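You operate a simulated robot arm through the tools that you are given. There is no shell and no other tool. Be economical: measure what you need, move in short steps, check, and stop when the job is done.

Carry out the task below with a simulated robot arm. There is one attempt and no reset: what you move stays moved.

## Task
Press the water button two times.
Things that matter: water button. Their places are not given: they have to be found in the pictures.

The check looks at the end state, three seconds after you hand in, the way a careful person would. Anything else that was tipped, shoved, dropped, spilled or broken makes it a failure.

## Robot
A 6-joint arm with a two-finger parallel gripper, fixed in place. Base frame: the origin is at the foot of the arm, x ahead of it, y to its left, z up. Lengths are in cm, angles in degrees, forces in N, time in s.
Its first joint turns from -70.0 to 70.0 degrees. Payload 1.9 kg.
The TCP is the grasp point between the finger pads, 2.3 cm short of the fingertips. In the tool frame z runs along the fingers and y along their closing line. The gripper opens to 9.4 cm. The fingers are 3.8 cm wide and 1 cm thick; the gripper's body (5.4 by 9.6 cm) begins 3.9 cm behind the TCP.
Orientation is that of the tool frame in the base frame, as a unit quaternion [w, x, y, z]. With the fingers straight down and closing along the base's y, the tool's x points along the base's -x, its y along +y and its z along -z.

## Interface
- The arm moves only by the tool move_arm. Its argument "steps" is a list of rows, each an object (a shift or turn left out is 0, a gripper value left out holds the last) with "delta_pos": the shift along the tool's x, y, z in mm, a list of three; "turn": the turn, a rotation vector about the tool's x, y, z in degrees, a list of three; "fingers": the gripper command, from -1 (fully open) to 1 (shut), values between in proportion. In form: [{"delta_pos": [x, y, z], "turn": [rx, ry, rz], "fingers": fingers}, ...]. A call has 1 to 8 rows; each row shifts and turns the commanded pose from where the row before left it, along the tool's axes as they then stand. Rows are played at 5 a second. More than 5 cm and 8.6 degrees between two rows, or a gripper value outside its range, and nothing of the call is played. A pose out of reach is approached as far as the arm can. The call stops where the force on the tool passes 40 N (or 10 N more than at its start, if that is more) or the arm is blocked; 0.2 s more then pass. Each finger travels about 10.8 cm/s and halts on what it meets, pressing with about 42 N; the grip force reading is that of the motor and also rises with nothing between the fingers. The clock runs only during rows and for 0.2 s after the last one: add rows that do not move to give the fingers time. The reply holds the time, the measured pose of the TCP, the force on the tool along the base axes, the opening and the grip force, in the units named above and with some noise.
- Cameras (640 x 400 px; columns grow to the right, rows downward): "scene" is fixed at [5.89, 31.03, 46.84]; the picture's right is [-0.76, -0.65, 0.00], its down [-0.08, 0.09, -0.99] and it looks along [0.64, -0.75, -0.12] (base axes); focal length 289 px, centre (320, 200). "wrist" rides on the gripper at [-3.9, 0, -4.4] in the tool frame; the picture's right is [0.00, -1.00, 0.00], its down [0.97, 0.00, -0.24] and it looks along [0.24, 0.00, 0.97] (tool axes); focal length 218 px, centre (320, 200).
- grab_frame(camera): a new picture of that camera. It takes no simulated time.
- pixel_to_xyz(camera, pixels): there is no depth. For up to 12 entries [column, row, z] of the newest picture of that camera ("zoom" is the newest enlarged one), the place [x, y] in the base frame at which the ray of that pixel passes the height z, good to about 0.3 cm. It takes no simulated time.
- enlarge(camera, box): a new picture of the part [left, top, right, bottom] of that camera's present view, enlarged. It takes no simulated time.
- sign_off(): hands the job in; it is judged then, once.

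Work in short steps. Measure before you move; look again where a grasp or a placing could have gone wrong, and mend it. You have 60 turns and 20 pictures in all, those below and enlarged ones among them. Open the gripper and draw the arm clear of the work before you hand the job in, unless the task says otherwise; then end with one line.

The tools are called after ">>>" as a command line: name --argument value ..., lists and objects as JSON in quotes. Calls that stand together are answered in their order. move_arm: Moves the arm, as the interface text tells. Its arguments: {"type":"object","properties":{"steps":{"type":"array","items":{"type":"object","properties":{"delta_pos":{"type":"array","items":{"type":"number"}},"turn":{"type":"array","items":{"type":"number"}},"fingers":{"type":"number"}}}}},"required":["steps"]} The other tools are called the same way: grab_frame (camera) takes a picture; pixel_to_xyz (camera, pixels) gives the place at which the rays of pixels pass given heights; enlarge (camera, box) takes an enlarged picture of a part of a camera's view; sign_off () hands the job in.

At the start:

```text
time: 0.0
position: [22.25, 4.08, 46.37]
orientation: [0.001, 0.0, 1.0, 0.001]
force: [-1.0, -0.5, -0.9]
gripper_width: 9.38
grasp_force: 0.0
```

scene: 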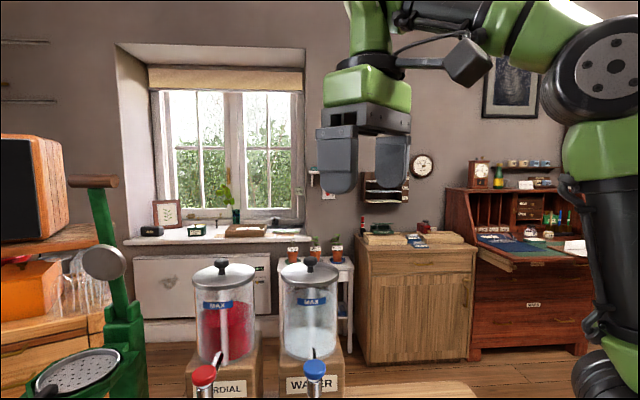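
wrist: 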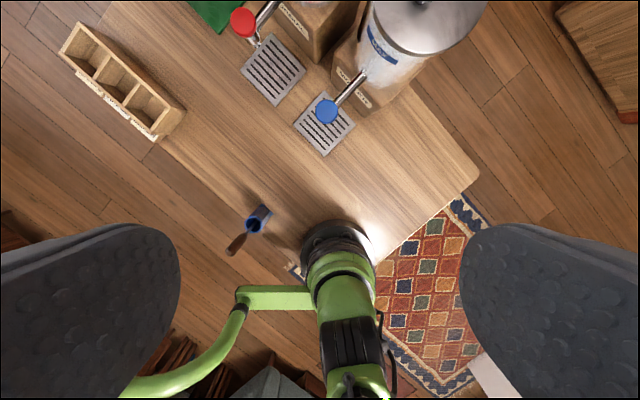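

The blue knob (water) appears at about wrist (327,111) and scene (315,368). I'll enlarge both views to see its shape.

>>> enlarge --camera "scene" --box '[180, 250, 420, 400]'

>>> enlarge --camera "wrist" --box '[200, 0, 440, 150]'

```text
2.67 times, centred on (300, 325) of scene
```

zoom: 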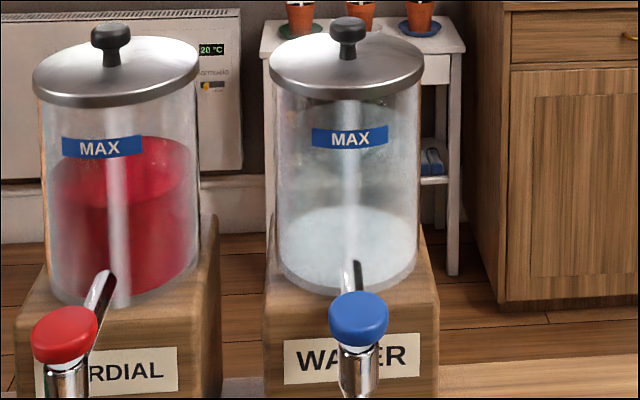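

```text
2.67 times, centred on (320, 75) of wrist
```

zoom: 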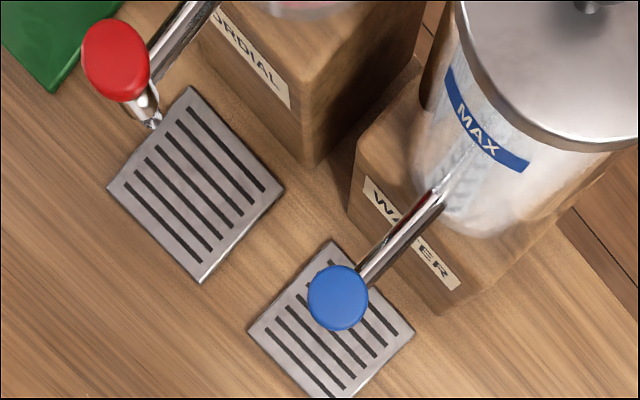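

The button is a mushroom cap on top of the tap, centred at scene (314,366) and wrist (327,111). I'll triangulate its height.

>>> pixel_to_xyz --camera "scene" --pixels '[[314, 364, 26], [314, 364, 28], [314, 364, 30], [314, 364, 32], [314, 364, 34]]'

>>> pixel_to_xyz --camera "wrist" --pixels '[[327, 111, 26], [327, 111, 28], [327, 111, 30], [327, 111, 32], [327, 111, 34]]'

```text
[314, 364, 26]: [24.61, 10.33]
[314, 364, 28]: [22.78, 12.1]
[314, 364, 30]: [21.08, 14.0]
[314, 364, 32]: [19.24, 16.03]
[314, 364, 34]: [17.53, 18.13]
```

```text
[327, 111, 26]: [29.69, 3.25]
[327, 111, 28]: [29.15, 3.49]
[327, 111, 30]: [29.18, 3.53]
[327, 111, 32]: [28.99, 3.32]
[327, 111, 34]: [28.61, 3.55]
```

The rays meet near x 29, y 3.6, z about 20.5. I'll turn the tool about 45° so its thin side faces the tank (toward +x,-y), move a little forward while staying high, then look again for parallax.

>>> move_arm --steps '[{"delta_pos": [-20, 0, 0], "turn": [0, 0, 0], "fingers": 1}, {"delta_pos": [0, 0, 0], "turn": [0, 0, 7.5]}, {"turn": [0, 0, 7.5]}, {"turn": [0, 0, 7.5]}, {"turn": [0, 0, 7.5]}, {"turn": [0, 0, 7.5]}, {"turn": [0, 0, 7.5]}, {}]'

>>> grab_frame --camera "wrist"

```text
time: 1.8
position: [24.27, 4.04, 46.41]
orientation: [0.0, 0.385, 0.923, 0.0]
force: [-0.4, -0.3, -0.3]
gripper_width: 0.02
grasp_force: 41.5
```

```text
15 pictures are left
```

wrist: 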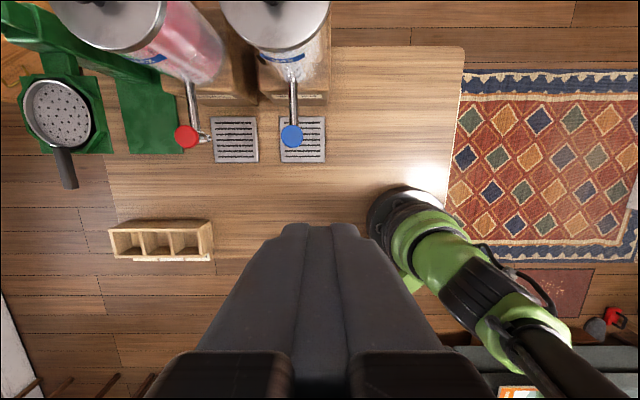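

Now the tap lines up with image "up"; the blue button is at wrist (291,136). I'll triangulate again, and get the table and tank points.

>>> pixel_to_xyz --camera "wrist" --pixels '[[291, 136, 19], [291, 136, 22], [291, 136, 26], [291, 136, 30], [303, 139, 19], [293, 100, 19], [292, 100, 24], [280, 50, 31], [279, 8, 33], [187, 136, 22]]'

>>> pixel_to_xyz --camera "scene" --pixels '[[314, 366, 19], [314, 366, 20], [314, 366, 21], [314, 366, 22], [309, 285, 31], [309, 285, 28], [309, 285, 25]]'

```text
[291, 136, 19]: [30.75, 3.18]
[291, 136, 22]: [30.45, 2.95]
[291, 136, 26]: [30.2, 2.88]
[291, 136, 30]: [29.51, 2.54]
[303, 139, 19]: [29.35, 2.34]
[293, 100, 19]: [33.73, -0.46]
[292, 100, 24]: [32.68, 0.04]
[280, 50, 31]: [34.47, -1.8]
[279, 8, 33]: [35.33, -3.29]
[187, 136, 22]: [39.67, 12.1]
```

```text
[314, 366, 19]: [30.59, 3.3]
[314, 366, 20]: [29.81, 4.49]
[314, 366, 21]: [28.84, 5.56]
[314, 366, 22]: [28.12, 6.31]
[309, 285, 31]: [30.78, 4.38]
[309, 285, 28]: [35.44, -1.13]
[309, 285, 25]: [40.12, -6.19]
```

Button estimate is about (30.4, 3.0) with z 19–20, but the height is uncertain. I'll move nearly over it, tilt 16° so the gripper body leans away from the tank, and descend to z ≈ 36 for a closer look.

>>> move_arm --steps '[{"delta_pos": [-31.7, 34.8, 0], "fingers": 1}, {"turn": [0, -8, 0]}, {"turn": [0, -8, 0]}, {"delta_pos": [13.8, 0, 48]}, {"delta_pos": [13.8, 0, 48]}, {}]'

>>> grab_frame --camera "wrist"

>>> grab_frame --camera "scene"

```text
time: 3.2
position: [28.62, 4.21, 35.68]
orientation: [0.129, 0.379, 0.915, -0.052]
force: [-0.3, -0.4, 0.0]
gripper_width: 0.0
grasp_force: 42.2
out of reach, approached as far as the arm can: row 1
```

```text
14 pictures are left
```

wrist: 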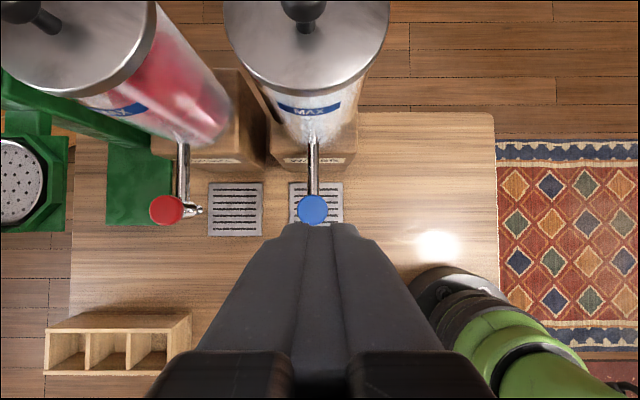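

```text
13 pictures are left
```

scene: 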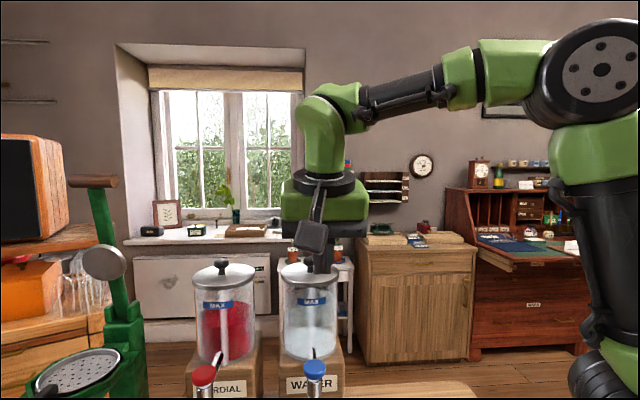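

Button now at wrist (312,210), scene (314,367). Triangulating against the earlier view.

>>> pixel_to_xyz --camera "wrist" --pixels '[[312, 210, 18], [312, 210, 20], [312, 210, 22], [312, 210, 24], [312, 210, 26], [312, 130, 22], [166, 210, 22], [309, 95, 32], [316, 202, 12], [316, 202, 16], [316, 202, 19]]'

>>> enlarge --camera "wrist" --box '[232, 110, 392, 260]'

```text
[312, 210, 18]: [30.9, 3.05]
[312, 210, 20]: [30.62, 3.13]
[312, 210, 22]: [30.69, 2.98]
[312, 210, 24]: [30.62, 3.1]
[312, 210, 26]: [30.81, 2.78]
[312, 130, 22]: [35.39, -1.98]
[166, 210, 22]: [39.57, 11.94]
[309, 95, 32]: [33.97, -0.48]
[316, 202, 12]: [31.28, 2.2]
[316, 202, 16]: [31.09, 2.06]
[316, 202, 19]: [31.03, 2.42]
```

```text
2.67 times, centred on (312, 185) of wrist
```

zoom: 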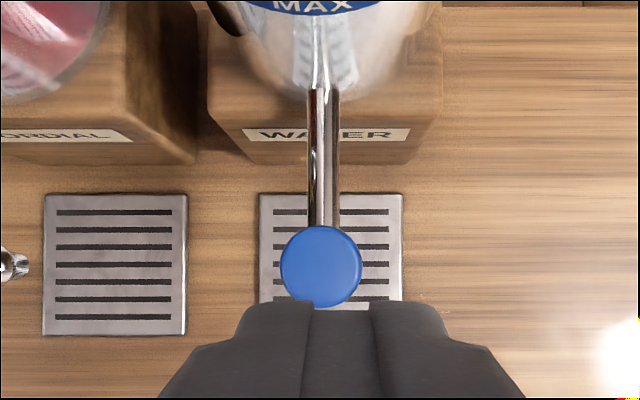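

The ray is nearly vertical, so the button's horizontal place is (30.7, 3.05). I'll move above it and go down to TCP z ≈ 29, then check the side view.

>>> move_arm --steps '[{"delta_pos": [-20.7, 6.6, 5.9]}, {"delta_pos": [9, 0, 31.2]}, {"delta_pos": [9, 0, 31.2]}, {}]'

>>> enlarge --camera "scene" --box '[180, 250, 420, 400]'

>>> grab_frame --camera "wrist"

```text
time: 4.2
position: [30.53, 3.11, 29.05]
orientation: [0.129, 0.38, 0.915, -0.053]
force: [-0.8, 0.4, -0.4]
gripper_width: 0.02
grasp_force: 42.6
```

```text
2.67 times, centred on (300, 325) of scene
```

zoom: 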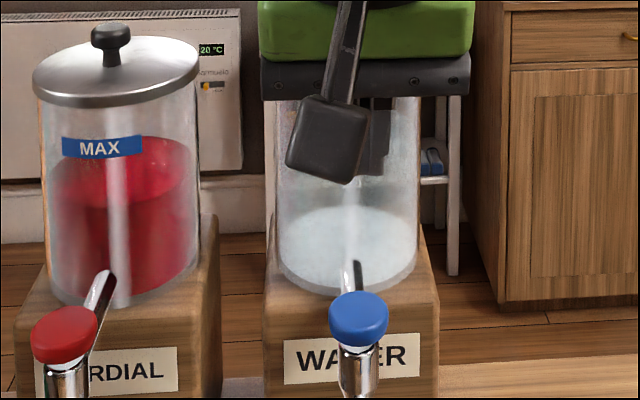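

```text
10 pictures are left
```

wrist: 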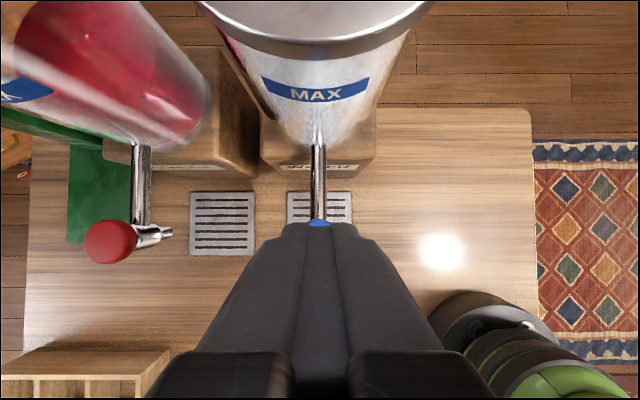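

Fingertips are at z ≈ 26.7 and the button top at about 19.7–20; the tool clears the lid. I'll go down 5.5 cm more, stopping just above the button.

>>> move_arm --steps '[{"delta_pos": [5.5, 0, 19.2]}, {"delta_pos": [5.5, 0, 19.2]}, {"delta_pos": [4.1, 0, 14.4]}, {}]'

>>> enlarge --camera "scene" --box '[220, 250, 420, 400]'

```text
time: 5.2
position: [30.5, 3.15, 23.56]
orientation: [0.129, 0.38, 0.915, -0.052]
force: [-0.4, 0.3, 0.1]
gripper_width: 0.0
grasp_force: 41.7
```

```text
2.67 times, centred on (320, 325) of scene
```

zoom: 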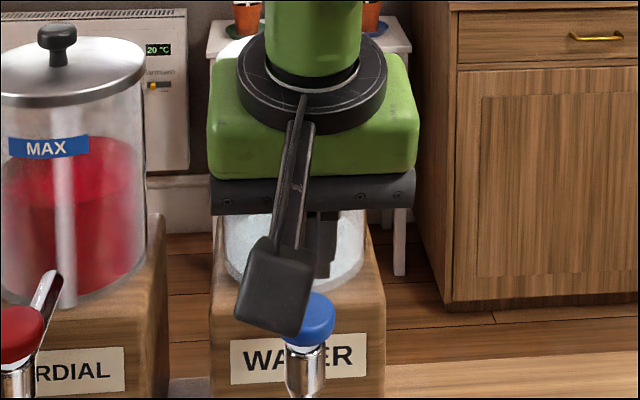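

Tips are about 1.3 cm above the cap and roughly centred (about 2–3 mm to the right). I'll correct by 2 mm and come down slowly to feel contact.

>>> move_arm --steps '[{"delta_pos": [0, 2, 0]}, {"delta_pos": [1.1, 0, 3.85]}, {"delta_pos": [0.83, 0, 2.9]}, {"delta_pos": [0.55, 0, 1.9]}, {}]'

```text
time: 6.4
position: [30.76, 3.36, 22.69]
orientation: [0.129, 0.38, 0.914, -0.052]
force: [0.8, 0.3, 0.5]
gripper_width: 0.0
grasp_force: 41.9
```

No contact yet at TCP z 22.7; continuing down in 2 mm steps.

>>> move_arm --steps '[{"delta_pos": [0.55, 0, 1.92]}, {"delta_pos": [0.55, 0, 1.92]}, {}]'

```text
time: 7.2
position: [30.67, 3.34, 22.22]
orientation: [0.129, 0.38, 0.915, -0.053]
force: [-0.7, 0.4, -0.1]
gripper_width: 0.0
grasp_force: 42.4
```

Still free; two more 1.5 mm steps.

>>> move_arm --steps '[{"delta_pos": [0.42, 0, 1.44]}, {"delta_pos": [0.42, 0, 1.44]}, {}]'

>>> enlarge --camera "scene" --box '[260, 310, 380, 400]'

```text
time: 8.0
position: [30.48, 3.42, 21.94]
orientation: [0.129, 0.379, 0.915, -0.053]
force: [0.9, 0.5, -0.1]
gripper_width: 0.01
grasp_force: 42.7
```

```text
4.44 times, centred on (320, 355) of scene
```

zoom: 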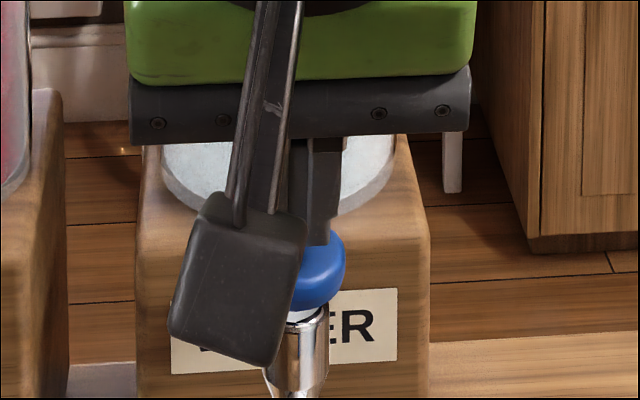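

The tip is now visibly overlapping the cap's rear top edge, close to contact. Continuing in small steps.

>>> move_arm --steps '[{"delta_pos": [0.42, 0, 1.44]}, {"delta_pos": [0.42, 0, 1.44]}, {}]'

```text
time: 8.8
position: [30.61, 3.41, 21.66]
orientation: [0.128, 0.379, 0.915, -0.052]
force: [-0.4, -0.1, 2.0]
gripper_width: 0.03
grasp_force: 41.9
```

Force of 2 N in z hints at first contact near TCP z 21.7. Pressing on a little.

>>> move_arm --steps '[{"delta_pos": [0.42, 0, 1.44]}, {"delta_pos": [0.42, 0, 1.44]}, {}]'

```text
time: 9.6
position: [30.66, 3.46, 21.37]
orientation: [0.129, 0.38, 0.914, -0.053]
force: [-0.7, 1.2, 1.1]
gripper_width: 0.04
grasp_force: 41.8
```

Force is still only ~1–2 N, so the spring is soft or just touching; continuing monotonically.

>>> move_arm --steps '[{"delta_pos": [0.42, 0, 1.44]}, {"delta_pos": [0.42, 0, 1.44]}, {}]'

>>> enlarge --camera "scene" --box '[260, 310, 380, 400]'

```text
time: 10.4
position: [30.67, 3.36, 21.08]
orientation: [0.129, 0.38, 0.914, -0.052]
force: [1.3, 0.6, 2.8]
gripper_width: 0.0
grasp_force: 42.3
```

```text
4.44 times, centred on (320, 355) of scene
```

zoom: 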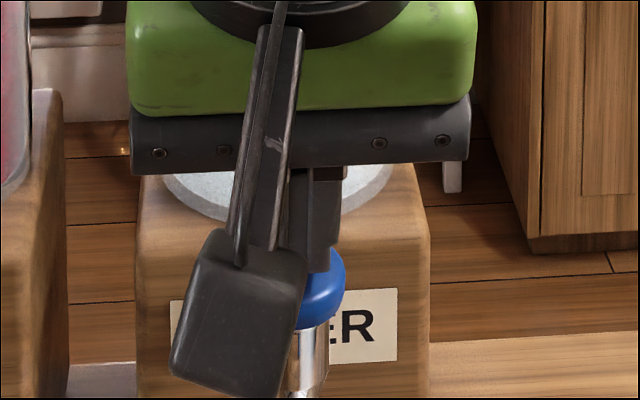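

The cap has sunk (its lower rim moved from row ~308 to ~328 and the white stem is hidden), so it is pressed nearly fully. A bit more to confirm bottoming.

>>> move_arm --steps '[{"delta_pos": [0.42, 0, 1.44]}, {"delta_pos": [0.28, 0, 0.96]}, {}]'

```text
time: 11.2
position: [30.67, 3.35, 20.89]
orientation: [0.129, 0.38, 0.915, -0.051]
force: [-4.7, -3.6, 16.1]
gripper_width: 0.01
grasp_force: 41.9
```

Force rose to 16 N: the button is bottomed, first press done. Lifting 1.8 cm to release it and checking.

>>> move_arm --steps '[{"delta_pos": [-2.5, 0, -8.65]}, {"delta_pos": [-2.5, 0, -8.65]}, {}, {}]'

>>> enlarge --camera "scene" --box '[260, 310, 380, 400]'

```text
time: 12.2
position: [30.72, 3.29, 22.72]
orientation: [0.129, 0.38, 0.915, -0.052]
force: [-0.8, -0.8, 0.6]
gripper_width: 0.01
grasp_force: 41.6
```

```text
4.44 times, centred on (320, 355) of scene
```

zoom: 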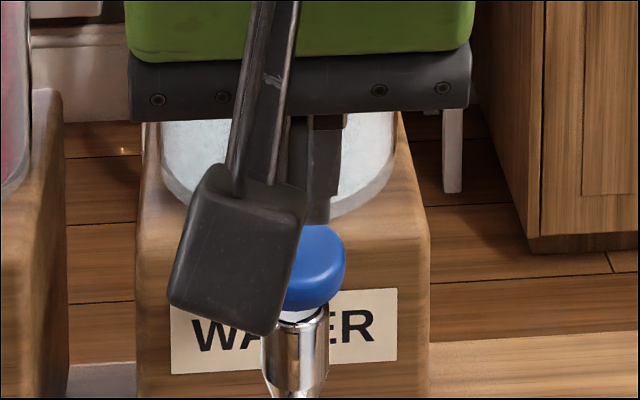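

The cap is back up (rim at row ~308, white stem visible). Second press: same depth, 18 mm down.

>>> move_arm --steps '[{"delta_pos": [1.38, 0, 4.8]}, {"delta_pos": [1.1, 0, 3.85]}, {"delta_pos": [0.83, 0, 2.88]}, {"delta_pos": [0.83, 0, 2.88]}, {"delta_pos": [0.55, 0, 1.92]}, {"delta_pos": [0.31, 0, 0.97]}, {}, {}]'

```text
time: 14.0
position: [30.73, 3.38, 20.93]
orientation: [0.13, 0.379, 0.915, -0.052]
force: [-1.9, -7.0, 16.2]
gripper_width: 0.0
grasp_force: 42.3
```

The button bottomed again at 16 N, so the second press is done. Lifting off the same way, well clear.

>>> move_arm --steps '[{"delta_pos": [-2.5, 0, -8.65]}, {"delta_pos": [-2.5, 0, -8.65]}, {"delta_pos": [-8.3, 0, -28.8]}, {"delta_pos": [-11, 0, -38.4]}, {"delta_pos": [-11, 0, -38.4]}, {"delta_pos": [-8.3, 0, -28.8]}, {}]'

>>> grab_frame --camera "scene"

>>> grab_frame --camera "wrist"

```text
time: 15.6
position: [30.54, 3.35, 36.65]
orientation: [0.128, 0.38, 0.915, -0.052]
force: [-0.6, -0.4, 0.2]
gripper_width: 0.01
grasp_force: 41.8
```

```text
5 pictures are left
```

scene: 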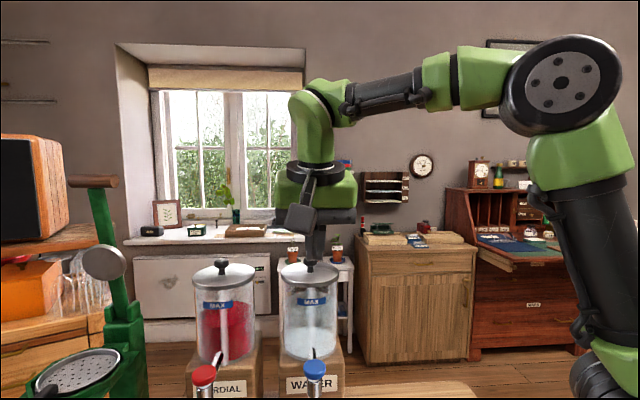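

```text
4 pictures are left
```

wrist: 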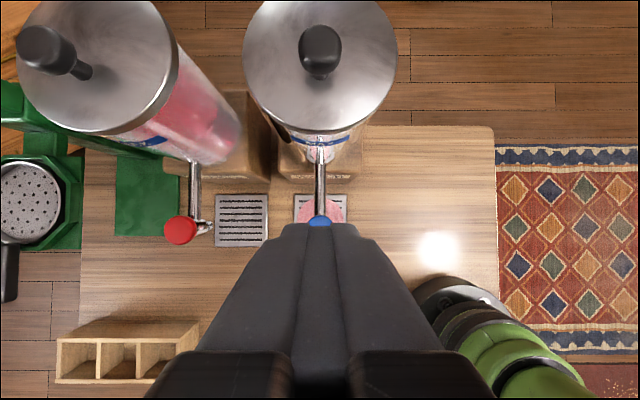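

All is standing; some liquid appears on the tray under the water tap (320,208). I'll back away from the tank, open the gripper, and look closely.

>>> move_arm --steps '[{"delta_pos": [-11, 0, -38.4]}, {"delta_pos": [-8.3, 0, -28.8]}, {"delta_pos": [33.6, 0, -9.7]}, {"delta_pos": [33.6, 0, -9.7], "fingers": -1}, {}, {}]'

>>> enlarge --camera "wrist" --box '[200, 60, 440, 210]'

```text
time: 17.0
position: [25.74, 8.21, 43.64]
orientation: [0.129, 0.379, 0.915, -0.052]
force: [-0.3, 0.3, -0.5]
gripper_width: 9.41
grasp_force: 0.0
```

```text
2.67 times, centred on (320, 135) of wrist
```

zoom: 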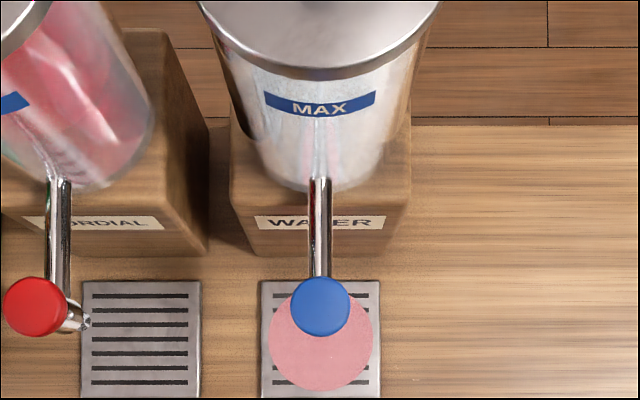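

The button is back up, nothing was tipped, and the gripper is open and clear. Pressing with no cup in place left a pinkish patch of liquid on the drip tray under the water tap. Handing in.

>>> sign_off

```text
The job is handed in.
```

I pressed the water button (blue cap, WATER label) fully down twice, releasing it each time, but with no cup under the tap it left a pinkish patch of liquid on the drip tray; nothing else was disturbed.
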